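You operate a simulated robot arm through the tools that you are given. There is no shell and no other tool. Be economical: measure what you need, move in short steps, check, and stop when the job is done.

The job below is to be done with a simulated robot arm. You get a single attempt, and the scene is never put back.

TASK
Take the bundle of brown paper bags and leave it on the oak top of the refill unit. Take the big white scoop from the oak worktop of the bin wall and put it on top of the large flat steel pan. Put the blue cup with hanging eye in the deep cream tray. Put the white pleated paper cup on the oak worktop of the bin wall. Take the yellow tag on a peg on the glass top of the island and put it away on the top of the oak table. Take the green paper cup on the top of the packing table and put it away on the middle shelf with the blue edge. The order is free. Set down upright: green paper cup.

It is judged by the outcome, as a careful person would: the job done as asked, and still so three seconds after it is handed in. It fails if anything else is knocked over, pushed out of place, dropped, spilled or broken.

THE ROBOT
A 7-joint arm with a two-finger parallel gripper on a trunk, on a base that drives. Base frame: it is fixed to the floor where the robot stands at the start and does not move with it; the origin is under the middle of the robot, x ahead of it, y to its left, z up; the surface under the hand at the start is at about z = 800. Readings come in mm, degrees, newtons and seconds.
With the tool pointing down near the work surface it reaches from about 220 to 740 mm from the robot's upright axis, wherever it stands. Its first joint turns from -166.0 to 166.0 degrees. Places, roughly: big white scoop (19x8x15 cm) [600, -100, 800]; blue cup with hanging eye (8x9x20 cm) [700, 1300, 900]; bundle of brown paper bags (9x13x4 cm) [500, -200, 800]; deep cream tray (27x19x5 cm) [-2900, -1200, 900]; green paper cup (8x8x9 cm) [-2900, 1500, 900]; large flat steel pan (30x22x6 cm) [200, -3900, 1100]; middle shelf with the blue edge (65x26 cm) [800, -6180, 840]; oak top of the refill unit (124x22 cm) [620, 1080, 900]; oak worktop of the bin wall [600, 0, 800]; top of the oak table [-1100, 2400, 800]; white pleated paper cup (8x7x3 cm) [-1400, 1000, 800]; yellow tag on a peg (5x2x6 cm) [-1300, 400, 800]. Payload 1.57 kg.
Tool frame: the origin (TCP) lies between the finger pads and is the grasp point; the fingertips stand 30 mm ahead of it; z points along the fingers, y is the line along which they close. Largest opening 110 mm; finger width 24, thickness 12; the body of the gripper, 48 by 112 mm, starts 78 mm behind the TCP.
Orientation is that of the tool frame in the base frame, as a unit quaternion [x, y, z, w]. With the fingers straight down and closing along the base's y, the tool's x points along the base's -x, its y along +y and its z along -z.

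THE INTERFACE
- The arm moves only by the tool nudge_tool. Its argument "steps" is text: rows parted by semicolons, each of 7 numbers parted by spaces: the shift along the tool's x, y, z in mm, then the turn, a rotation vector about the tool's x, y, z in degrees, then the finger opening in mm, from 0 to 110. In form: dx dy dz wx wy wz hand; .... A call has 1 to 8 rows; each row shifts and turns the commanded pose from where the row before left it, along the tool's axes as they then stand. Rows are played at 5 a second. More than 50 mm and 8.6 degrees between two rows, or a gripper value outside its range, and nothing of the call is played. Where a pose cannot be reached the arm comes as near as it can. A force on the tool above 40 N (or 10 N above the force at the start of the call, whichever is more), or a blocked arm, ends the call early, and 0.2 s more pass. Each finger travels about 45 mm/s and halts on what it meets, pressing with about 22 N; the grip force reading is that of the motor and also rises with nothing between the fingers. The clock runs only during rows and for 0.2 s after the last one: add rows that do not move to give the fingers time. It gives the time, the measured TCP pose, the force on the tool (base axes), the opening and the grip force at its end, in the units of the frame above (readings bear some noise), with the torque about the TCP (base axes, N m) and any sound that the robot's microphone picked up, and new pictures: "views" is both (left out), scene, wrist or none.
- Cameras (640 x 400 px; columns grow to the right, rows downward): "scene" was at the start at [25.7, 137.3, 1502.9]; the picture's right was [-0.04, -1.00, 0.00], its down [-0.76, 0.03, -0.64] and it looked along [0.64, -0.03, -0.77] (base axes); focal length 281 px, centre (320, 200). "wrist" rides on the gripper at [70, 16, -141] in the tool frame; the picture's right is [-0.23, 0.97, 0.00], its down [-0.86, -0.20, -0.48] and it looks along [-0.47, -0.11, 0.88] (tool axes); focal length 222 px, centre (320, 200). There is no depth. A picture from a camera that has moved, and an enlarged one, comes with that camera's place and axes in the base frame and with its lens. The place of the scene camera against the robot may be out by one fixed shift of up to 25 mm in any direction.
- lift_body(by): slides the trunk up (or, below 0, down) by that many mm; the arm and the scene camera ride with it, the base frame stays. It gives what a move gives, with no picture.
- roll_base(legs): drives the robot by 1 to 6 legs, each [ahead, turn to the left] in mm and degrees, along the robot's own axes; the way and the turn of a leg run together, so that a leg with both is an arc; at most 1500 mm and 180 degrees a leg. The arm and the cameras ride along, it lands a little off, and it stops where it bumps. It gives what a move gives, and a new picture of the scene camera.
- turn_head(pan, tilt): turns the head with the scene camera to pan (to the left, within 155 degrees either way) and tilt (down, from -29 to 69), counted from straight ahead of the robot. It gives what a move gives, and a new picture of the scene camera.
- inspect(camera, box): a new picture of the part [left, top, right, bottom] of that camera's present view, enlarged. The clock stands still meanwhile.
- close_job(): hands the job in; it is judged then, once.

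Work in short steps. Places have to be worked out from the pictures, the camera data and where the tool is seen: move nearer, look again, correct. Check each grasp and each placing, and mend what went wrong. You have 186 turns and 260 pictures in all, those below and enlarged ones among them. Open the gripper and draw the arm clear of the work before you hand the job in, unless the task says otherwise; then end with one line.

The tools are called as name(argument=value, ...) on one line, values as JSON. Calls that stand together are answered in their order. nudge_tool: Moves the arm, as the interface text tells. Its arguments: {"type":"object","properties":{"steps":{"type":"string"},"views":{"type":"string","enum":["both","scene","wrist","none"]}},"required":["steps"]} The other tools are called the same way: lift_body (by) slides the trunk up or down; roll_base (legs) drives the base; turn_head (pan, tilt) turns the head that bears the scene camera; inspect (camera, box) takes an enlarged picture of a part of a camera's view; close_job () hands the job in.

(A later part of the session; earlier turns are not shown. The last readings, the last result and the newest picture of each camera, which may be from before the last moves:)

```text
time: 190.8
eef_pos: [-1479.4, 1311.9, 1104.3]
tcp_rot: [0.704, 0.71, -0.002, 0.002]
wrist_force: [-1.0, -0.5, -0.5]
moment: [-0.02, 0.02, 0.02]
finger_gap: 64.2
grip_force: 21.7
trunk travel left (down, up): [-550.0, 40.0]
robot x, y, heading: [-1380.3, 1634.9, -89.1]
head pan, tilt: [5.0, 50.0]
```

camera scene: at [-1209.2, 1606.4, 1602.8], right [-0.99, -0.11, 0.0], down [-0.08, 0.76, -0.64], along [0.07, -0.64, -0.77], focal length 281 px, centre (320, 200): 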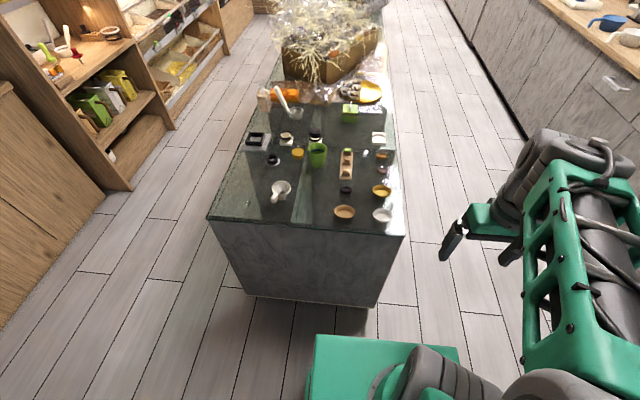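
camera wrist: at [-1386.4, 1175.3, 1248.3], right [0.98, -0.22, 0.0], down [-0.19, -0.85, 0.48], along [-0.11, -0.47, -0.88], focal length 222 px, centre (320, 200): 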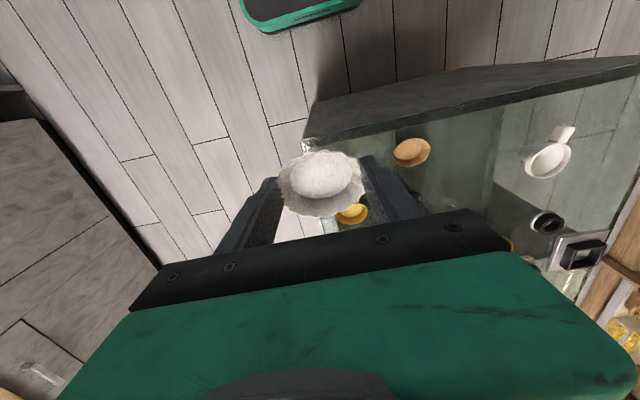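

I drive back to the bin wall.

roll_base(legs=[[0, 89.2], [1210, 0], [0, -90], [1480, 0], [210, 0], [0, 90]])

```text
time: 216.8
eef_pos: [119.5, -164.9, 1103.7]
tcp_rot: [0.007, 1.0, -0.001, 0.004]
wrist_force: [-0.5, 0.0, -0.1]
moment: [-0.03, 0.03, 0.05]
finger_gap: 64.4
grip_force: 22.0
trunk travel left (down, up): [-550.0, 40.0]
robot x, y, heading: [-199.9, -56.8, -0.2]
head pan, tilt: [5.0, 50.0]
camera scene: at [-174.3, 88.4, 1602.8], right [0.08, -1.0, 0.0], down [-0.76, -0.06, -0.64], along [0.64, 0.05, -0.77], focal length 281 px, centre (320, 200)
```

scene: 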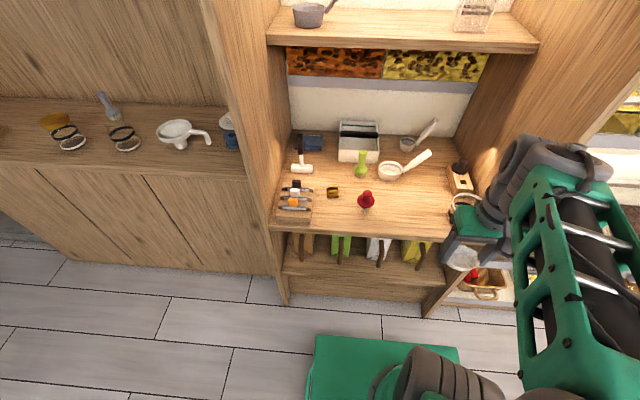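

I landed well, facing the bin wall. I roll in and bring the white cup over the spot where the bundle lay.

roll_base(legs=[[190, 0]])

nudge_tool(steps="-40 0 0 0 0 0 58; -40 0 20 0 0 0 58; -40 0 20 0 0 0 58; -40 0 20 0 0 0 58; 0 0 40 0 0 0 58; 0 0 0 0 0 0 58", views="both")

```text
time: 218.3
eef_pos: [307.4, -167.0, 1103.6]
tcp_rot: [0.008, 1.0, -0.001, 0.002]
wrist_force: [0.6, -0.6, -0.2]
moment: [0.02, 0.02, -0.02]
finger_gap: 63.9
grip_force: 22.4
trunk travel left (down, up): [-550.0, 40.0]
robot x, y, heading: [-16.8, -61.5, -0.0]
head pan, tilt: [5.0, 50.0]
camera scene: at [12.0, 87.7, 1602.8], right [0.08, -1.0, 0.0], down [-0.76, -0.06, -0.64], along [0.64, 0.05, -0.77], focal length 281 px, centre (320, 200)
```

scene: 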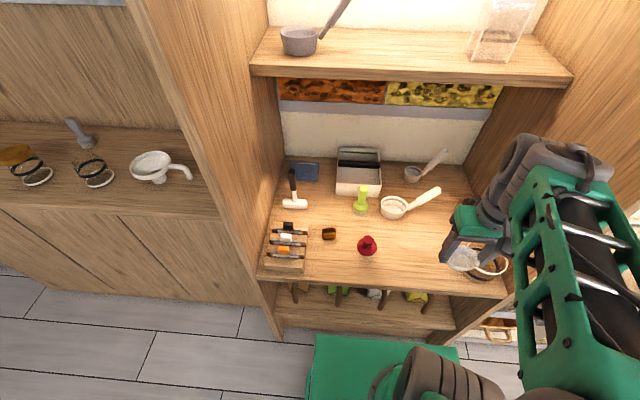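

```text
time: 219.7
eef_pos: [465.8, -169.3, 1003.6]
tcp_rot: [0.007, 1.0, 0.0, 0.003]
wrist_force: [-1.0, 0.1, -0.1]
moment: [0.02, -0.01, -0.02]
finger_gap: 64.3
grip_force: 21.8
trunk travel left (down, up): [-550.0, 40.0]
robot x, y, heading: [-11.5, -59.9, -0.4]
head pan, tilt: [5.0, 50.0]
camera scene: at [11.2, 87.7, 1602.8], right [0.08, -1.0, 0.0], down [-0.76, -0.06, -0.64], along [0.64, 0.05, -0.77], focal length 281 px, centre (320, 200)
camera wrist: at [396.1, -151.3, 1145.2], right [0.24, 0.97, 0.0], down [0.85, -0.21, 0.48], along [0.47, -0.12, -0.88], focal length 222 px, centre (320, 200)
```

scene: 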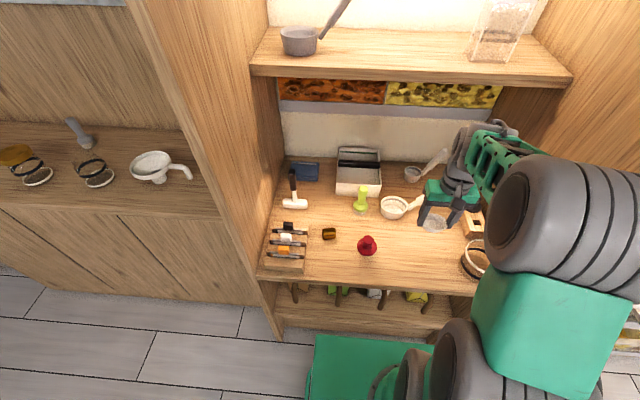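
wrist: 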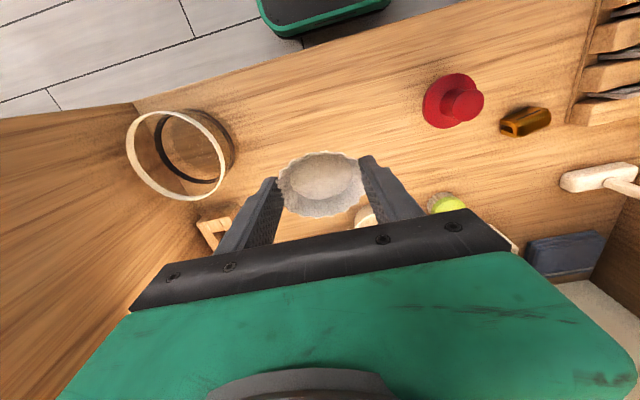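

The spot is free. I pull 25 mm toward the front edge and go down.

nudge_tool(steps="25 5 35 0 0 0 58; 0 0 45 0 0 0 58; 0 0 45 0 0 0 58; 0 0 25 0 0 0 58; 0 0 6 0 0 0 58; 0 0 0 0 0 0 58", views="wrist")

```text
time: 221.1
eef_pos: [442.2, -163.6, 848.6]
tcp_rot: [0.008, 1.0, 0.0, 0.003]
wrist_force: [0.2, 0.1, 0.7]
moment: [0.02, -0.01, -0.01]
finger_gap: 64.1
grip_force: 21.8
trunk travel left (down, up): [-550.0, 40.0]
robot x, y, heading: [-11.1, -58.3, -0.1]
head pan, tilt: [5.0, 50.0]
camera wrist: at [371.6, -146.3, 989.6], right [0.24, 0.97, 0.0], down [0.85, -0.21, 0.48], along [0.47, -0.12, -0.88], focal length 222 px, centre (320, 200)
```

wrist: 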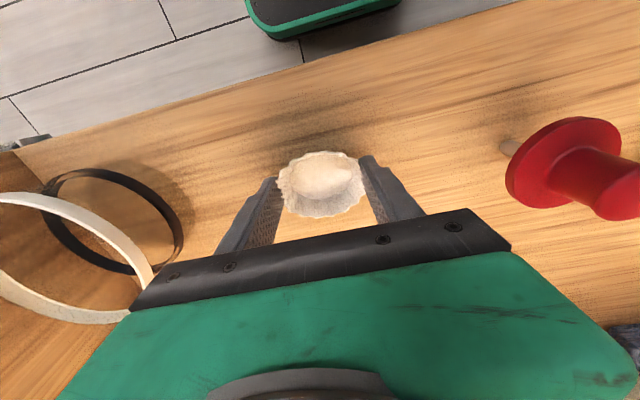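

nudge_tool(steps="0 0 3 0 0 0 58; 0 0 3 0 0 0 58; 0 0 2 0 0 0 58; 0 0 0 0 0 0 58", views="none")

nudge_tool(steps="0 0 2 0 0 0 58; 0 0 2 0 0 0 58; 0 0 0 0 0 0 58", views="none")

```text
time: 222.1
eef_pos: [442.2, -164.0, 841.1]
tcp_rot: [0.007, 1.0, -0.001, 0.001]
wrist_force: [-0.1, -0.1, 0.5]
moment: [0.02, -0.01, 0.02]
finger_gap: 64.0
grip_force: 22.2
trunk travel left (down, up): [-550.0, 40.0]
robot x, y, heading: [-18.2, -59.2, -0.4]
head pan, tilt: [5.0, 50.0]
```

```text
time: 222.9
eef_pos: [441.8, -164.1, 837.1]
tcp_rot: [0.008, 1.0, -0.001, 0.002]
wrist_force: [-0.4, -0.6, 3.5]
moment: [-0.14, 0.01, -0.02]
finger_gap: 64.4
grip_force: 22.8
trunk travel left (down, up): [-550.0, 40.0]
robot x, y, heading: [-16.2, -61.7, -0.2]
head pan, tilt: [5.0, 50.0]
```

It has touched down. I release and rise, then turn my attention to the scoop.

nudge_tool(steps="0 0 0 0 0 0 75; 0 0 0 0 0 0 90; 0 0 0 0 0 0 90; 0 0 -40 0 0 0 90; 0 0 -50 0 0 0 90; 0 0 -50 0 0 0 90; -40 0 -25 0 0 0 90; -40 0 -25 0 0 0 90", views="both")

```text
time: 224.7
eef_pos: [521.6, -165.3, 1026.9]
tcp_rot: [0.007, 1.0, -0.001, 0.002]
wrist_force: [-0.2, 0.4, 0.2]
moment: [-0.01, 0.03, 0.0]
finger_gap: 89.8
grip_force: 0.0
trunk travel left (down, up): [-550.0, 40.0]
robot x, y, heading: [-14.4, -59.4, -0.2]
head pan, tilt: [5.0, 50.0]
camera scene: at [12.2, 87.6, 1602.7], right [0.08, -1.0, 0.0], down [-0.76, -0.06, -0.64], along [0.64, 0.05, -0.77], focal length 281 px, centre (320, 200)
camera wrist: at [451.9, -147.0, 1168.2], right [0.24, 0.97, 0.0], down [0.85, -0.21, 0.48], along [0.47, -0.12, -0.88], focal length 222 px, centre (320, 200)
```

scene: 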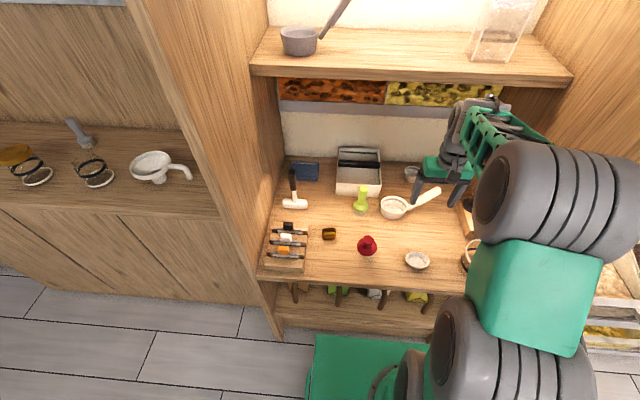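
wrist: 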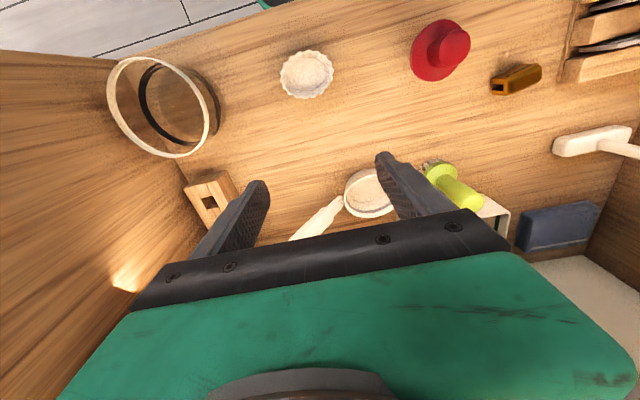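

The white cup is in place. For the scoop I'll grip the round bowl across the line of its handle. I move above it and turn the tool by about 60°.

nudge_tool(steps="-37 19 0 0 0 0 108; -37 19 0 0 0 0 108; -36 19 0 0 0 0 108; 0 0 0 0 0 8 108; 0 0 0 0 0 8 108; 0 0 0 0 0 8 108; 0 0 0 0 0 8 108; 0 0 0 0 0 8 108", views="none")

nudge_tool(steps="0 0 0 0 0 8 108; 0 0 0 0 0 8 108; 0 0 0 0 0 8 108; 0 0 0 0 0 0 108", views="both")

```text
time: 226.5
eef_pos: [633.1, -109.6, 1027.4]
tcp_rot: [0.35, 0.937, -0.001, 0.003]
wrist_force: [-0.7, 0.9, 0.6]
moment: [-0.01, 0.02, 0.0]
finger_gap: 107.9
grip_force: 0.1
trunk travel left (down, up): [-550.0, 40.0]
robot x, y, heading: [-15.9, -58.5, -0.3]
head pan, tilt: [5.0, 50.0]
```

```text
time: 227.5
eef_pos: [632.3, -109.4, 1026.1]
tcp_rot: [0.537, 0.844, 0.0, 0.003]
wrist_force: [0.3, 0.0, 0.0]
moment: [-0.01, -0.04, 0.03]
finger_gap: 108.1
grip_force: 0.0
trunk travel left (down, up): [-550.0, 40.0]
robot x, y, heading: [-15.2, -61.2, -0.0]
head pan, tilt: [5.0, 50.0]
camera scene: at [11.4, 87.7, 1602.8], right [0.08, -1.0, 0.0], down [-0.76, -0.06, -0.64], along [0.64, 0.05, -0.77], focal length 281 px, centre (320, 200)
camera wrist: at [616.2, -39.4, 1168.7], right [0.98, 0.21, 0.0], down [0.18, -0.86, 0.48], along [0.1, -0.47, -0.88], focal length 222 px, centre (320, 200)
```

scene: 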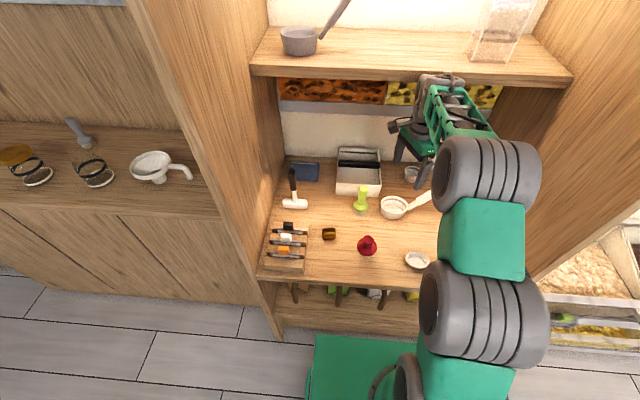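
wrist: 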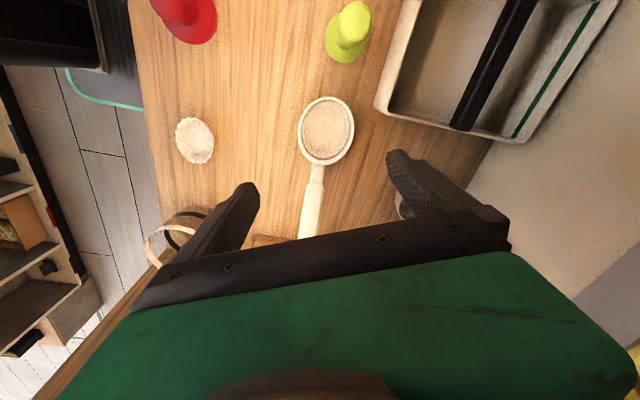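

The bowl's centre is at about (637, -99) and the handle points along -y. I rotate a further 16°, centre on it and come down to z ≈ 900.

nudge_tool(steps="0 0 0 0 0 8 108; 0 0 0 0 0 8 108; -9 6 40 0 0 0 108; 0 0 45 0 0 0 108; 0 0 40 0 0 0 108; 0 0 0 0 0 0 108", views="both")

```text
time: 228.9
eef_pos: [642.2, -120.0, 902.0]
tcp_rot: [0.649, 0.761, 0.0, 0.002]
wrist_force: [-2.0, 0.1, 0.5]
moment: [-0.05, 0.0, -0.02]
finger_gap: 107.9
grip_force: 0.0
trunk travel left (down, up): [-550.0, 40.0]
robot x, y, heading: [-15.0, -57.2, -0.1]
head pan, tilt: [5.0, 50.0]
camera scene: at [11.6, 87.6, 1602.8], right [0.08, -1.0, 0.0], down [-0.76, -0.06, -0.64], along [0.64, 0.05, -0.77], focal length 281 px, centre (320, 200)
camera wrist: at [644.9, -47.6, 1044.0], right [1.0, -0.07, 0.0], down [-0.06, -0.87, 0.48], along [-0.03, -0.48, -0.88], focal length 222 px, centre (320, 200)
```

scene: 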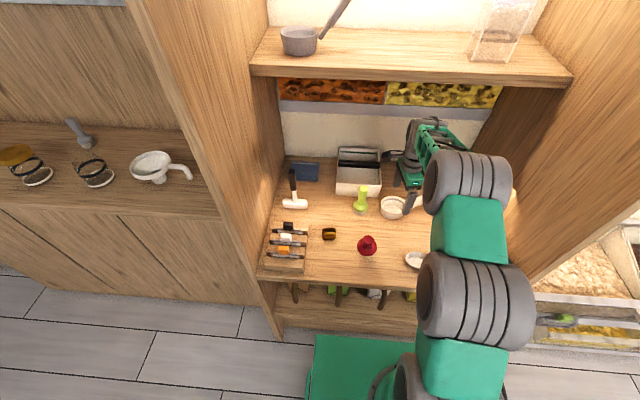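
wrist: 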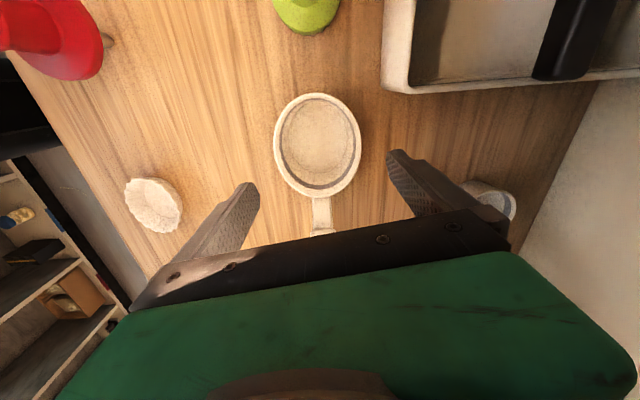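

The bowl's centre is confirmed at about (640, -99). I correct y and lower around it, keeping clear of the white box's corner.

nudge_tool(steps="19 -1 0 0 0 0 104; 0 0 25 0 0 0 104; 0 0 20 0 0 0 104; 0 0 0 0 0 0 104", views="wrist")

```text
time: 229.9
eef_pos: [636.2, -99.1, 856.5]
tcp_rot: [0.649, 0.761, 0.0, 0.003]
wrist_force: [-1.1, -0.6, -0.2]
moment: [-0.01, -0.03, 0.01]
finger_gap: 103.7
grip_force: 0.0
trunk travel left (down, up): [-550.0, 40.0]
robot x, y, heading: [-14.0, -57.1, -0.5]
head pan, tilt: [5.0, 50.0]
camera wrist: at [640.1, -27.9, 998.1], right [1.0, -0.07, 0.0], down [-0.06, -0.87, 0.48], along [-0.03, -0.48, -0.88], focal length 222 px, centre (320, 200)
```

wrist: 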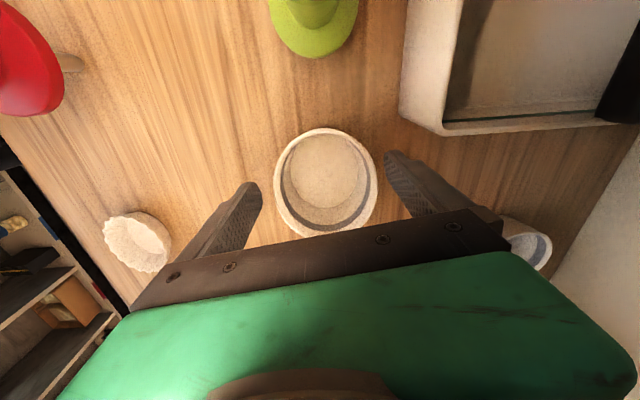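

Centred. I lower the last 18 mm and close.

nudge_tool(steps="4 3 8 0 0 0 104; 0 0 9 0 0 0 104; 0 0 0 0 0 0 90; 0 0 0 0 0 0 70; 0 0 0 0 0 0 65; 0 0 0 0 0 0 65", views="wrist")

```text
time: 231.3
eef_pos: [639.6, -95.1, 839.8]
tcp_rot: [0.649, 0.761, 0.001, 0.003]
wrist_force: [-1.0, -0.4, 1.1]
moment: [0.0, -0.02, -0.01]
finger_gap: 78.7
grip_force: 21.6
trunk travel left (down, up): [-550.0, 40.0]
robot x, y, heading: [-14.8, -61.0, -0.3]
head pan, tilt: [5.0, 50.0]
camera wrist: at [643.3, -23.7, 981.5], right [1.0, -0.07, 0.0], down [-0.06, -0.87, 0.48], along [-0.03, -0.48, -0.88], focal length 222 px, centre (320, 200)
```

wrist: 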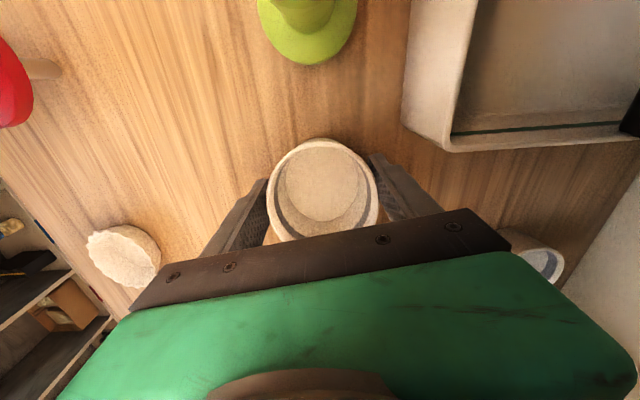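

The bowl is held (79 mm). I lift it, then draw back out of the alcove.

nudge_tool(steps="0 0 -20 0 0 0 65; 0 0 -45 0 0 0 65; 0 0 -45 0 0 0 65; 0 0 -40 0 0 0 65; 7 -44.5 0 0 0 0 65; 7 -44.5 0 0 0 0 65; 7 -44.5 0 0 0 0 65; 0 0 0 0 0 0 65", views="both")

```text
time: 233.1
eef_pos: [502.7, -96.7, 990.3]
tcp_rot: [0.649, 0.761, 0.0, 0.002]
wrist_force: [-0.3, -0.5, -0.2]
moment: [0.0, 0.0, 0.02]
finger_gap: 78.6
grip_force: 22.1
trunk travel left (down, up): [-550.0, 40.0]
robot x, y, heading: [-13.8, -59.9, -0.3]
head pan, tilt: [5.0, 50.0]
camera scene: at [11.3, 87.7, 1602.8], right [0.08, -1.0, 0.0], down [-0.76, -0.06, -0.64], along [0.64, 0.05, -0.77], focal length 281 px, centre (320, 200)
camera wrist: at [506.8, -24.9, 1131.8], right [1.0, -0.07, 0.0], down [-0.06, -0.87, 0.48], along [-0.03, -0.48, -0.88], focal length 222 px, centre (320, 200)
```

scene: 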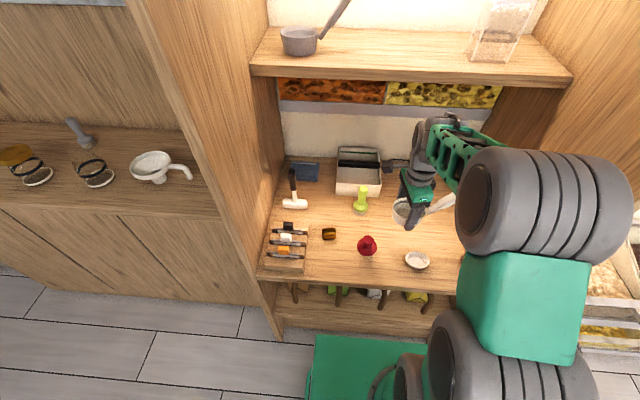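
wrist: 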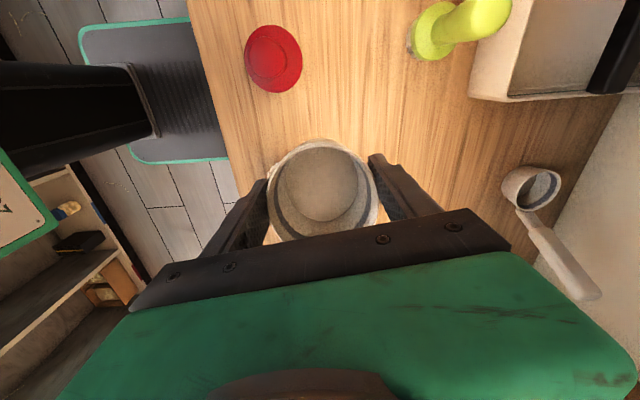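

The scoop is secure. I raise it, tuck in, back out and head down the aisle toward the checkout counter.

nudge_tool(steps="7 -44.5 0 0 0 0 65; 7 -44.5 0 0 0 0 65; 0 0 -45 0 0 0 65; 0 0 -45 0 0 0 65; 7 -44.5 0 0 0 0 65; 7 -44.5 0 0 0 0 65; 0 0 -30 0 0 0 65; 0 0 0 0 0 0 65", views="none")

roll_base(legs=[[-150, 0], [0, -90]])

turn_head(pan=0, tilt=25)

```text
time: 234.9
eef_pos: [321.7, -93.5, 1109.7]
tcp_rot: [0.649, 0.761, 0.0, 0.002]
wrist_force: [0.5, -0.5, -1.4]
moment: [0.0, 0.03, 0.01]
finger_gap: 78.6
grip_force: 22.2
trunk travel left (down, up): [-550.0, 40.0]
robot x, y, heading: [-14.9, -60.6, -0.1]
head pan, tilt: [5.0, 50.0]
```

```text
time: 240.1
eef_pos: [-205.8, -394.9, 1108.8]
tcp_rot: [0.997, 0.074, -0.002, 0.003]
wrist_force: [0.4, -0.9, -1.3]
moment: [0.01, 0.04, 0.0]
finger_gap: 78.6
grip_force: 21.9
trunk travel left (down, up): [-550.0, 40.0]
robot x, y, heading: [-166.0, -59.9, -90.7]
head pan, tilt: [5.0, 50.0]
camera scene: at [1.6, -92.2, 1602.8], right [-1.0, -0.07, 0.0], down [-0.05, 0.76, -0.64], along [0.05, -0.64, -0.77], focal length 281 px, centre (320, 200)
```

scene: 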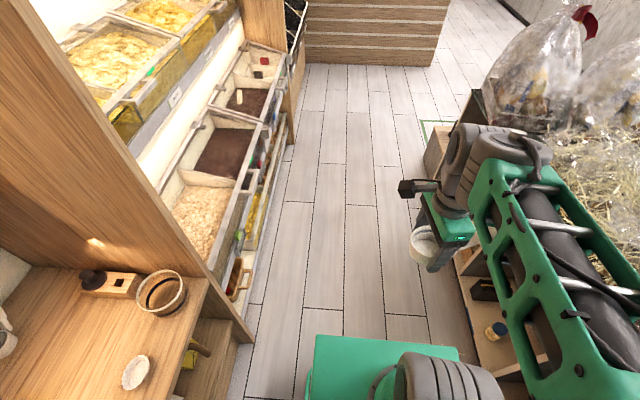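

```text
time: 241.0
eef_pos: [-206.3, -393.8, 1108.6]
tcp_rot: [0.997, 0.074, -0.002, 0.001]
wrist_force: [0.1, -0.1, -0.8]
moment: [-0.01, -0.03, -0.02]
finger_gap: 78.5
grip_force: 22.2
trunk travel left (down, up): [-550.0, 40.0]
robot x, y, heading: [-166.1, -60.4, -91.1]
head pan, tilt: [0.0, 25.0]
camera scene: at [-5.3, -107.5, 1640.2], right [-1.0, 0.02, 0.0], down [0.01, 0.42, -0.91], along [-0.01, -0.91, -0.42], focal length 281 px, centre (320, 200)
```

scene: 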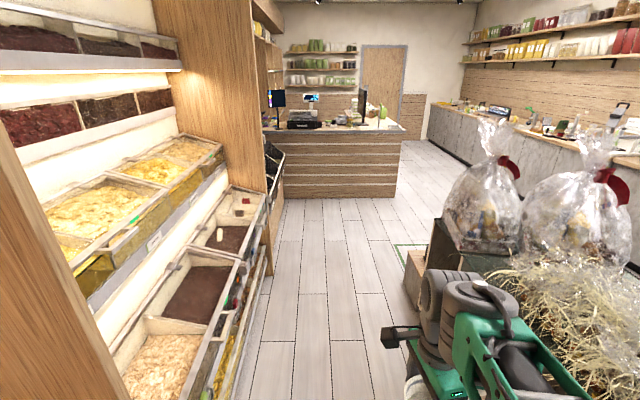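

The aisle ahead is clear, with about 300 mm of margin at the arm. I drive toward the checkout counter.

roll_base(legs=[[0, 1.2], [1400, 0], [0, 0.5], [1100, 0]])

inspect(camera="scene", box=[180, 60, 480, 260])

```text
time: 253.8
eef_pos: [-165.9, -2878.4, 1108.6]
tcp_rot: [0.996, 0.094, -0.001, 0.002]
wrist_force: [-0.3, 0.7, 0.0]
moment: [0.02, 0.0, 0.0]
finger_gap: 78.1
grip_force: 21.9
trunk travel left (down, up): [-550.0, 40.0]
robot x, y, heading: [-140.4, -2539.6, -88.7]
head pan, tilt: [0.0, 25.0]
camera scene: at [22.8, -2582.6, 1640.3], right [-1.0, -0.03, 0.0], down [-0.01, 0.42, -0.91], along [0.02, -0.91, -0.42], focal length 281 px, centre (320, 200)
```

scene: 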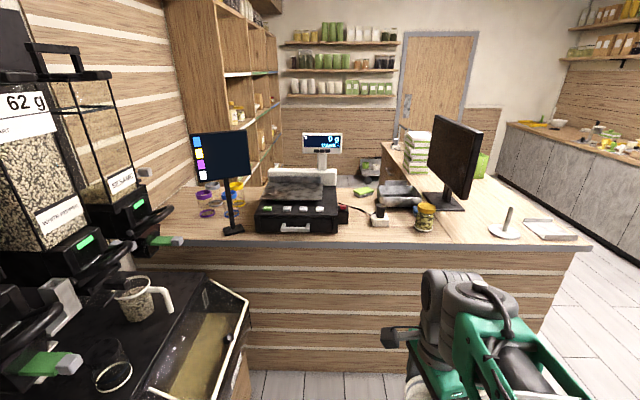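

```text
2.00 times, centred on (330, 160) of scene
camera zoom: at [22.8, -2582.6, 1640.3], right [-1.0, -0.03, 0.0], down [-0.01, 0.42, -0.91], along [0.02, -0.91, -0.42], focal length 562 px, centre (300, 280)
```

zoom: 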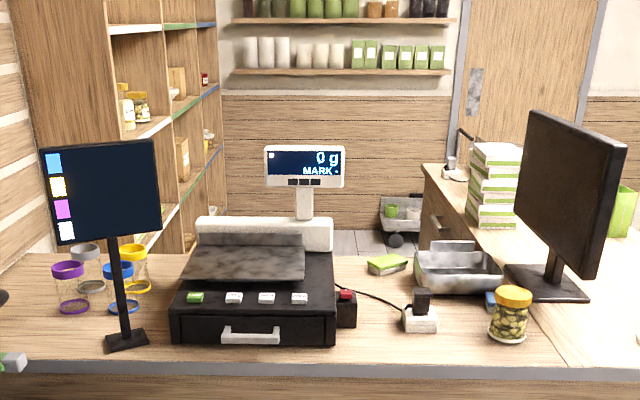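

The "large flat steel pan" is the weighing pan on the scale, at about (190, -3860), z ≈ 1100. I drive closer, shifting a little left.

roll_base(legs=[[0, 8.6], [660, 0], [0, -9.9]])

turn_head(pan=0, tilt=45)

```text
time: 258.7
eef_pos: [-53.6, -3514.5, 1108.3]
tcp_rot: [0.996, 0.088, -0.003, 0.001]
wrist_force: [-0.3, 0.0, -0.3]
moment: [-0.02, -0.03, 0.01]
finger_gap: 77.9
grip_force: 22.6
trunk travel left (down, up): [-550.0, 40.0]
robot x, y, heading: [-26.0, -3176.7, -89.1]
head pan, tilt: [0.0, 25.0]
camera scene: at [138.9, -3221.2, 1640.3], right [-1.0, -0.01, 0.0], down [-0.01, 0.42, -0.91], along [0.01, -0.91, -0.42], focal length 281 px, centre (320, 200)
```

scene: 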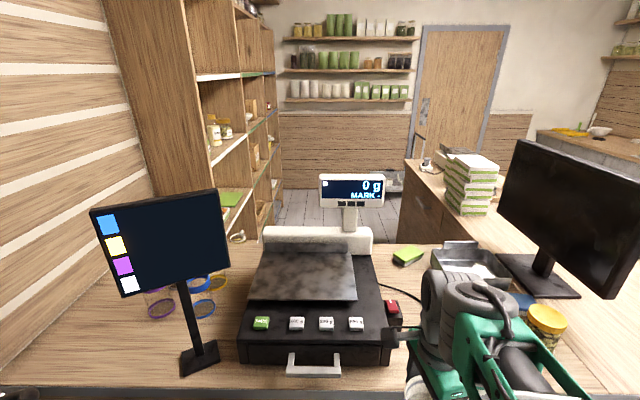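

```text
time: 259.6
eef_pos: [-52.6, -3513.7, 1108.3]
tcp_rot: [0.996, 0.09, -0.001, 0.002]
wrist_force: [0.2, -0.7, -0.9]
moment: [0.03, -0.01, -0.01]
finger_gap: 78.1
grip_force: 22.1
trunk travel left (down, up): [-550.0, 40.0]
robot x, y, heading: [-23.7, -3178.0, -89.3]
head pan, tilt: [0.0, 45.0]
camera scene: at [138.9, -3210.4, 1609.7], right [-1.0, -0.01, 0.0], down [-0.01, 0.71, -0.71], along [0.01, -0.71, -0.71], focal length 281 px, centre (320, 200)
```

scene: 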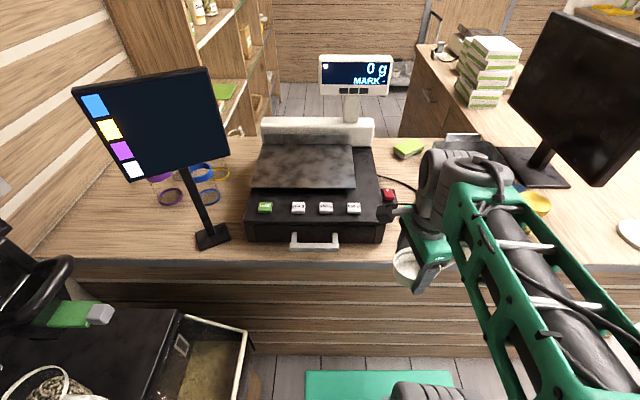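

The pan spans about x 43…343, y -4010…-3815, z ≈ 1070. To get within reach I shift the base about 80 mm to the left and raise the trunk fully.

lift_body(by=40)

roll_base(legs=[[-300, 0], [0, 14], [335, 0], [0, -14.5]])

```text
time: 260.4
eef_pos: [-53.4, -3513.2, 1148.2]
tcp_rot: [0.996, 0.088, -0.001, 0.002]
wrist_force: [-0.1, 0.1, -0.7]
moment: [0.0, 0.01, 0.01]
finger_gap: 78.1
grip_force: 21.9
trunk travel left (down, up): [-590.0, 0.0]
robot x, y, heading: [-23.8, -3176.3, -89.2]
head pan, tilt: [0.0, 45.0]
```

```text
time: 266.0
eef_pos: [26.2, -3553.8, 1148.8]
tcp_rot: [0.997, 0.083, -0.002, 0.002]
wrist_force: [0.2, 0.0, -1.4]
moment: [0.01, -0.02, -0.03]
finger_gap: 78.0
grip_force: 21.9
trunk travel left (down, up): [-590.0, 0.0]
robot x, y, heading: [55.2, -3215.5, -89.8]
head pan, tilt: [0.0, 45.0]
camera scene: at [221.9, -3252.5, 1649.7], right [-1.0, 0.0, 0.0], down [0.0, 0.71, -0.71], along [0.0, -0.71, -0.71], focal length 281 px, centre (320, 200)
```

scene: 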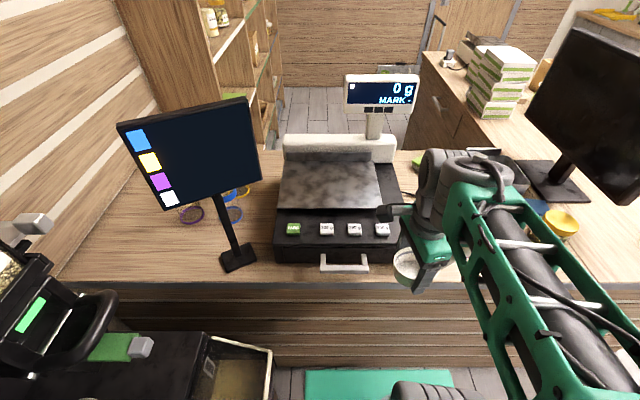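

Now in reach. I raise the scoop a little and carry it over the pan.

nudge_tool(steps="0 0 -26 0 0 0 65; 12 43 0 0 0 0 65; 12 43 0 0 0 0 65; 12 43 0 0 0 0 65; 12 43 0 0 0 0 65; 12 43 0 0 0 0 65; 12 43 0 0 0 0 65; 12 43 0 0 0 0 65", views="both")

```text
time: 267.8
eef_pos: [159.7, -3839.2, 1173.0]
tcp_rot: [0.997, 0.083, -0.002, 0.001]
wrist_force: [0.1, -0.2, -1.9]
moment: [0.03, -0.02, 0.0]
finger_gap: 77.9
grip_force: 22.0
trunk travel left (down, up): [-590.0, 0.0]
robot x, y, heading: [59.9, -3218.8, -89.9]
head pan, tilt: [0.0, 45.0]
camera scene: at [222.6, -3253.7, 1649.6], right [-1.0, 0.0, 0.0], down [0.0, 0.71, -0.71], along [0.0, -0.71, -0.71], focal length 281 px, centre (320, 200)
camera wrist: at [231.4, -3843.8, 1315.1], right [-0.06, -1.0, 0.0], down [-0.88, 0.06, 0.48], along [-0.48, 0.03, -0.88], focal length 222 px, centre (320, 200)
```

scene: 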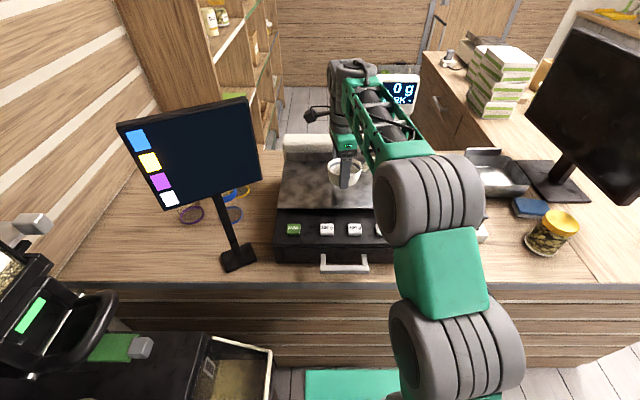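
wrist: 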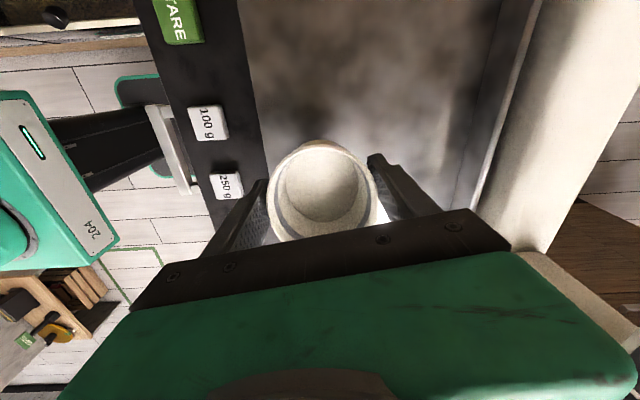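

The bowl is above the pan's front part. I shift 40 mm farther in and lower slowly.

nudge_tool(steps="18 43 0 0 0 0 65; 0 0 15 0 0 0 65; 0 0 8 0 0 0 65; 0 0 0 0 0 0 65", views="none")

inspect(camera="scene", box=[260, 60, 420, 260])

```text
time: 268.8
eef_pos: [184.4, -3876.1, 1155.3]
tcp_rot: [0.997, 0.083, -0.001, 0.002]
wrist_force: [0.4, -0.3, -1.7]
moment: [0.01, 0.01, -0.03]
finger_gap: 78.0
grip_force: 21.4
trunk travel left (down, up): [-590.0, 0.0]
robot x, y, heading: [58.9, -3218.5, -89.9]
head pan, tilt: [0.0, 45.0]
```

```text
2.00 times, centred on (340, 160) of scene
camera zoom: at [222.3, -3252.9, 1649.7], right [-1.0, 0.0, 0.0], down [0.0, 0.71, -0.71], along [0.0, -0.71, -0.71], focal length 562 px, centre (280, 280)
```

zoom: 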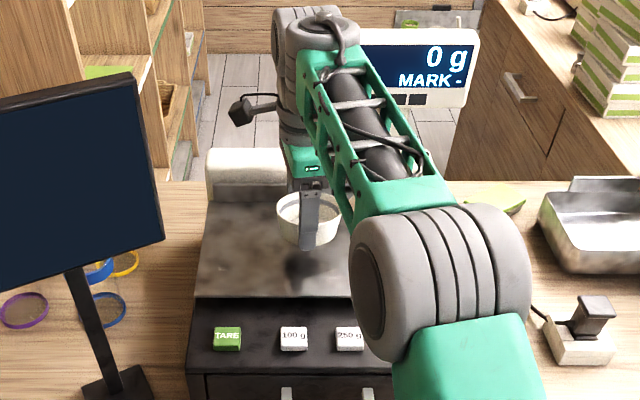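

The bowl hangs over the pan's middle. I go on down in small steps.

nudge_tool(steps="0 0 6 0 0 0 65; 0 0 6 0 0 0 65; 0 0 4 0 0 0 65; 0 0 0 0 0 0 65", views="none")

nudge_tool(steps="0 0 4 0 0 0 65; 0 0 4 0 0 0 65; 0 0 0 0 0 0 65", views="none")

inspect(camera="scene", box=[260, 60, 420, 260])

```text
time: 269.8
eef_pos: [183.7, -3876.7, 1137.0]
tcp_rot: [0.997, 0.083, -0.001, 0.002]
wrist_force: [0.8, -0.5, -0.2]
moment: [-0.04, 0.0, 0.0]
finger_gap: 78.2
grip_force: 21.5
trunk travel left (down, up): [-590.0, 0.0]
robot x, y, heading: [59.3, -3220.2, -89.7]
head pan, tilt: [0.0, 45.0]
```

```text
time: 270.6
eef_pos: [184.2, -3876.4, 1129.0]
tcp_rot: [0.996, 0.084, -0.002, 0.002]
wrist_force: [-0.4, 0.1, -1.3]
moment: [-0.05, -0.03, 0.02]
finger_gap: 78.1
grip_force: 21.8
trunk travel left (down, up): [-590.0, 0.0]
robot x, y, heading: [56.3, -3217.3, -90.0]
head pan, tilt: [0.0, 45.0]
```

```text
2.00 times, centred on (340, 160) of scene
camera zoom: at [222.1, -3252.6, 1649.7], right [-1.0, 0.0, 0.0], down [0.0, 0.71, -0.71], along [0.0, -0.71, -0.71], focal length 562 px, centre (280, 280)
```

zoom: 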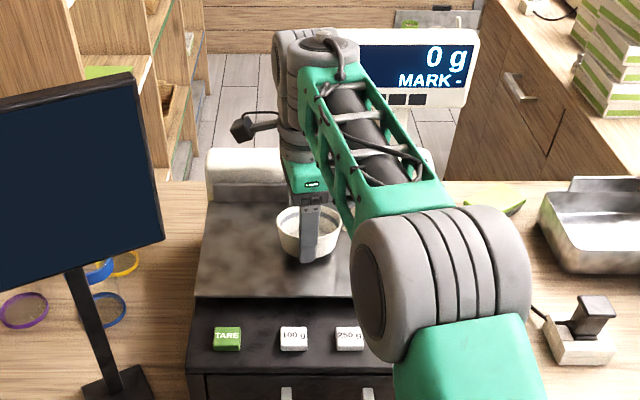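

nudge_tool(steps="0 0 3 0 0 0 65; 0 0 3 0 0 0 65; 0 0 0 0 0 0 65", views="none")

nudge_tool(steps="0 0 3 0 0 0 65; 0 0 3 0 0 0 65; 0 0 0 0 0 0 65", views="none")

nudge_tool(steps="0 0 3 0 0 0 65; 0 0 2 0 0 0 65; 0 0 0 0 0 0 65", views="none")

```text
time: 271.4
eef_pos: [183.4, -3877.2, 1122.3]
tcp_rot: [0.997, 0.083, -0.001, 0.002]
wrist_force: [-0.7, -0.1, -0.9]
moment: [0.0, -0.04, -0.01]
finger_gap: 77.9
grip_force: 21.7
trunk travel left (down, up): [-590.0, 0.0]
robot x, y, heading: [59.8, -3216.8, -89.8]
head pan, tilt: [0.0, 45.0]
```

```text
time: 272.2
eef_pos: [184.3, -3875.8, 1119.2]
tcp_rot: [0.997, 0.083, -0.001, 0.006]
wrist_force: [1.1, -2.3, 19.5]
moment: [-0.06, 0.18, -0.07]
finger_gap: 77.8
grip_force: 21.7
trunk travel left (down, up): [-590.0, 0.0]
robot x, y, heading: [59.5, -3218.7, -89.8]
head pan, tilt: [0.0, 45.0]
```

```text
time: 273.0
eef_pos: [183.8, -3875.3, 1111.0]
tcp_rot: [0.997, 0.083, -0.002, 0.002]
wrist_force: [0.1, 3.6, 7.9]
moment: [0.48, -0.02, -0.01]
finger_gap: 77.5
grip_force: 21.9
trunk travel left (down, up): [-590.0, 0.0]
robot x, y, heading: [55.0, -3217.2, -89.7]
head pan, tilt: [0.0, 45.0]
```

It touched at 1119, then slipped to 1111. I check the pictures before letting go.

nudge_tool(steps="0 0 0 0 0 0 65", views="both")

inspect(camera="scene", box=[260, 100, 420, 240])

```text
time: 273.4
eef_pos: [183.8, -3875.6, 1110.7]
tcp_rot: [0.997, 0.083, -0.001, 0.0]
wrist_force: [-0.1, 2.4, 1.7]
moment: [0.24, -0.03, 0.04]
finger_gap: 77.4
grip_force: 22.6
trunk travel left (down, up): [-590.0, 0.0]
robot x, y, heading: [59.9, -3218.3, -89.7]
head pan, tilt: [0.0, 45.0]
camera scene: at [222.1, -3251.6, 1649.6], right [-1.0, 0.0, 0.0], down [0.0, 0.71, -0.71], along [0.0, -0.71, -0.71], focal length 281 px, centre (320, 200)
camera wrist: at [255.3, -3879.7, 1252.7], right [-0.06, -1.0, 0.0], down [-0.88, 0.06, 0.48], along [-0.48, 0.03, -0.88], focal length 222 px, centre (320, 200)
```

scene: 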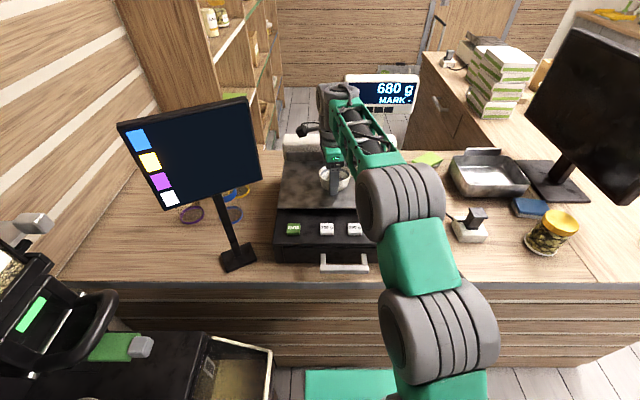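
wrist: 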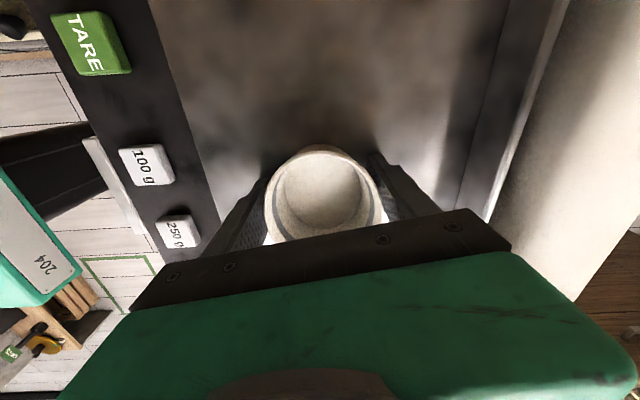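

```text
2.86 times, centred on (340, 170) of scene
camera zoom: at [222.1, -3251.6, 1649.6], right [-1.0, 0.0, 0.0], down [0.0, 0.71, -0.71], along [0.0, -0.71, -0.71], focal length 804 px, centre (263, 286)
```

zoom: 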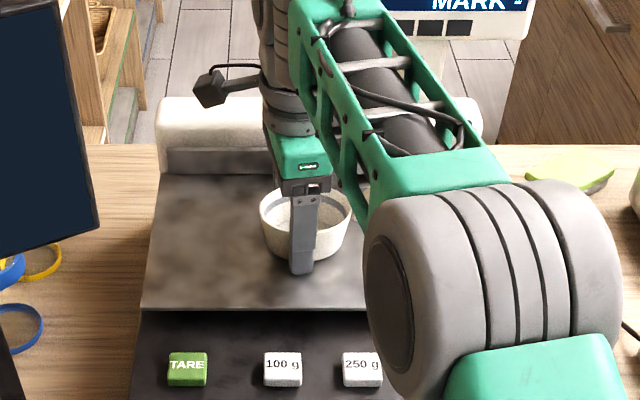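

The scale shows a load, so the bowl rests on the pan. I ease the fingers open and watch.

nudge_tool(steps="0 0 -1 0 0 0 74; 0 0 0 0 0 0 82; 0 0 0 0 0 0 90; 0 0 0 0 0 0 98; 0 0 0 0 0 0 98", views="wrist")

inspect(camera="scene", box=[260, 60, 420, 240])

```text
time: 274.6
eef_pos: [183.7, -3875.6, 1113.9]
tcp_rot: [0.997, 0.082, -0.002, 0.002]
wrist_force: [0.7, -0.3, 0.0]
moment: [0.01, -0.01, -0.02]
finger_gap: 98.1
grip_force: 0.0
trunk travel left (down, up): [-590.0, 0.0]
robot x, y, heading: [57.3, -3214.0, -89.6]
head pan, tilt: [0.0, 45.0]
camera wrist: at [255.4, -3879.9, 1254.5], right [-0.06, -1.0, 0.0], down [-0.88, 0.06, 0.48], along [-0.48, 0.03, -0.88], focal length 222 px, centre (320, 200)
```

wrist: 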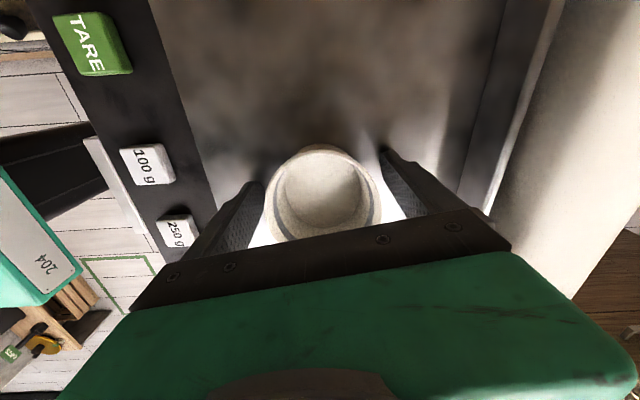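

```text
2.22 times, centred on (340, 150) of scene
camera zoom: at [222.1, -3252.5, 1649.7], right [-1.0, 0.0, 0.0], down [0.0, 0.71, -0.71], along [0.0, -0.71, -0.71], focal length 625 px, centre (276, 311)
```

zoom: 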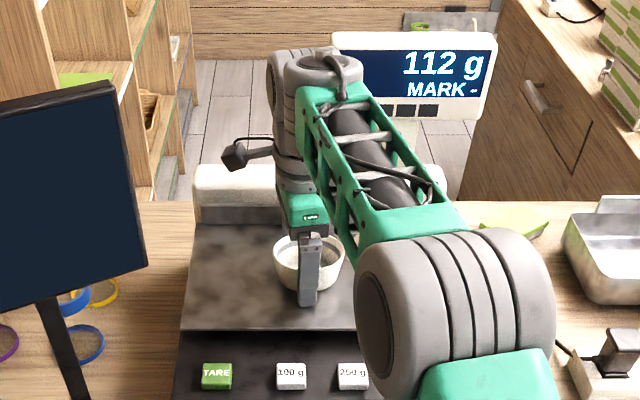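

The scale shows 112 g, so the scoop stands on its own. I rise and draw back toward the robot.

nudge_tool(steps="0 0 -30 0 0 0 98; 0 0 -40 0 0 0 98; 0 0 -25 0 0 0 98; 8 -44 0 0 0 0 98; 8 -44 0 0 0 0 98; 7 -44 0 0 0 0 98; 7 -44 0 0 0 0 98; 7 -44 0 0 0 0 98", views="none")

nudge_tool(steps="-5 -44 0 0 0 0 98; -20 -40 0 0 0 0 98; 0 0 0 0 0 0 98", views="scene")

```text
time: 276.4
eef_pos: [183.5, -3650.1, 1207.5]
tcp_rot: [0.997, 0.083, -0.001, 0.003]
wrist_force: [1.0, 0.3, 0.0]
moment: [0.02, -0.01, 0.01]
finger_gap: 98.0
grip_force: 0.1
trunk travel left (down, up): [-590.0, 0.0]
robot x, y, heading: [56.6, -3218.0, -89.7]
head pan, tilt: [0.0, 45.0]
```

```text
time: 277.1
eef_pos: [151.1, -3568.6, 1137.9]
tcp_rot: [0.99, 0.093, -0.022, -0.104]
wrist_force: [0.1, 0.2, -0.3]
moment: [0.0, -0.02, 0.0]
finger_gap: 98.2
grip_force: 0.0
trunk travel left (down, up): [-590.0, 0.0]
robot x, y, heading: [59.9, -3216.0, -89.9]
head pan, tilt: [0.0, 45.0]
stopped in row 3: the arm was blocked; the commanded pose is now the measured one
camera scene: at [222.1, -3252.5, 1648.4], right [-1.0, 0.0, 0.0], down [0.0, 0.71, -0.71], along [0.0, -0.71, -0.71], focal length 281 px, centre (320, 200)
```

scene: 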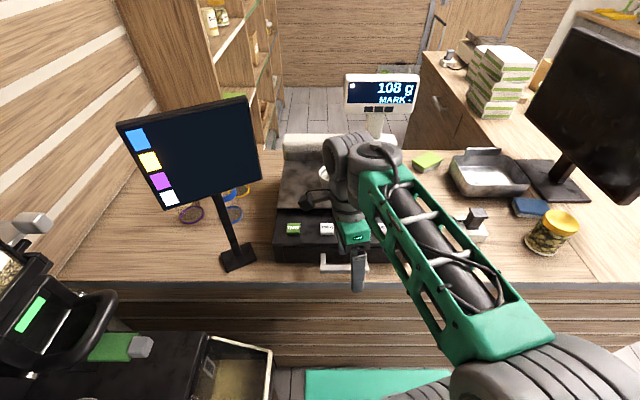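

The arm hit a joint limit with this wrist turn, but nothing was touched. I back the base away and then restore the standard tool posture.

roll_base(legs=[[-500, 0]])

inspect(camera="scene", box=[200, 60, 460, 220])

nudge_tool(steps="0 0 0 8 0 0 98; 0 0 0 4 0 0 98; -15 40 0 0 0 -6 98; 0 40 0 0 0 -8 98; 0 0 0 0 0 -8 98; 0 0 0 0 0 -8 98; 0 0 0 0 0 -8 98; 0 0 0 0 0 -8 98", views="none")

```text
time: 280.0
eef_pos: [149.4, -3067.2, 1141.9]
tcp_rot: [0.99, 0.095, -0.021, -0.1]
wrist_force: [-0.1, -0.5, -0.2]
moment: [0.0, 0.0, -0.02]
finger_gap: 98.2
grip_force: 0.2
trunk travel left (down, up): [-590.0, 0.0]
robot x, y, heading: [58.9, -2714.3, -89.8]
head pan, tilt: [0.0, 45.0]
camera scene: at [220.4, -2749.0, 1649.7], right [-1.0, 0.0, 0.0], down [0.0, 0.71, -0.71], along [0.0, -0.71, -0.71], focal length 281 px, centre (320, 200)
```

scene: 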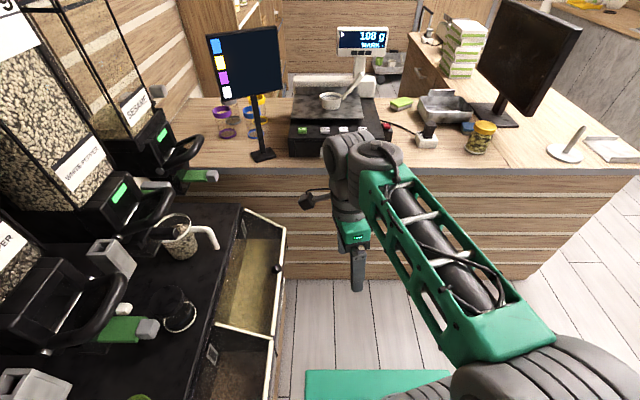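

```text
2.46 times, centred on (330, 140) of scene
camera zoom: at [220.4, -2749.0, 1649.7], right [-1.0, 0.0, 0.0], down [0.0, 0.71, -0.71], along [0.0, -0.71, -0.71], focal length 692 px, centre (295, 348)
```

zoom: 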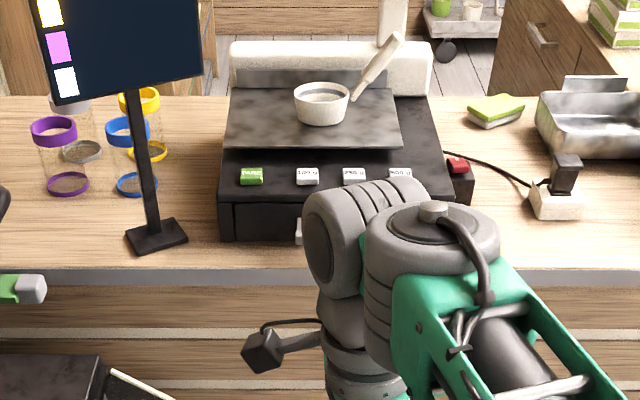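

```text
time: 281.8
eef_pos: [152.6, -3141.6, 1109.4]
tcp_rot: [0.861, 0.466, 0.052, -0.199]
wrist_force: [-0.3, -0.1, 0.4]
moment: [0.0, 0.03, 0.02]
finger_gap: 98.1
grip_force: 0.1
trunk travel left (down, up): [-590.0, 0.0]
robot x, y, heading: [54.7, -2714.2, -89.7]
head pan, tilt: [0.0, 45.0]
```

The scoop sits well on the pan. I level the tool and finish turning it back.

nudge_tool(steps="0 0 0 -5.8 -5.4 0 98; 0 0 0 -5.8 -5.4 0 98; 0 0 0 -5.7 -5.4 0 98; 0 0 0 0 0 -7.2 98; 0 0 0 0 0 -7.2 98; 0 0 0 0 0 -7.2 98; 0 0 0 0 0 -7.2 98; 0 0 0 0 0 -7.2 98", views="none")

turn_head(pan=0, tilt=25)

```text
time: 283.6
eef_pos: [152.7, -3140.9, 1108.7]
tcp_rot: [0.69, 0.724, 0.0, -0.001]
wrist_force: [-0.5, -0.2, 0.5]
moment: [-0.01, 0.01, 0.02]
finger_gap: 98.0
grip_force: 0.1
trunk travel left (down, up): [-590.0, 0.0]
robot x, y, heading: [56.8, -2716.8, -90.0]
head pan, tilt: [0.0, 45.0]
```

```text
time: 284.4
eef_pos: [151.7, -3140.9, 1110.2]
tcp_rot: [0.691, 0.723, 0.001, -0.001]
wrist_force: [0.0, -0.2, -0.1]
moment: [0.04, 0.01, 0.02]
finger_gap: 98.1
grip_force: 0.0
trunk travel left (down, up): [-590.0, 0.0]
robot x, y, heading: [58.6, -2716.5, -89.5]
head pan, tilt: [0.0, 25.0]
camera scene: at [220.5, -2760.3, 1680.2], right [-1.0, 0.0, 0.0], down [0.0, 0.42, -0.91], along [0.0, -0.91, -0.42], focal length 281 px, centre (320, 200)
```

scene: 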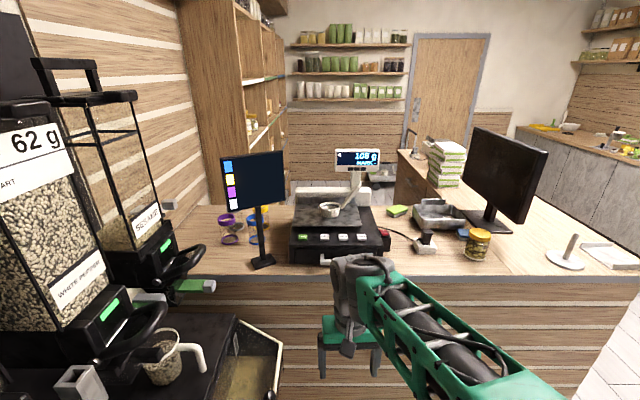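

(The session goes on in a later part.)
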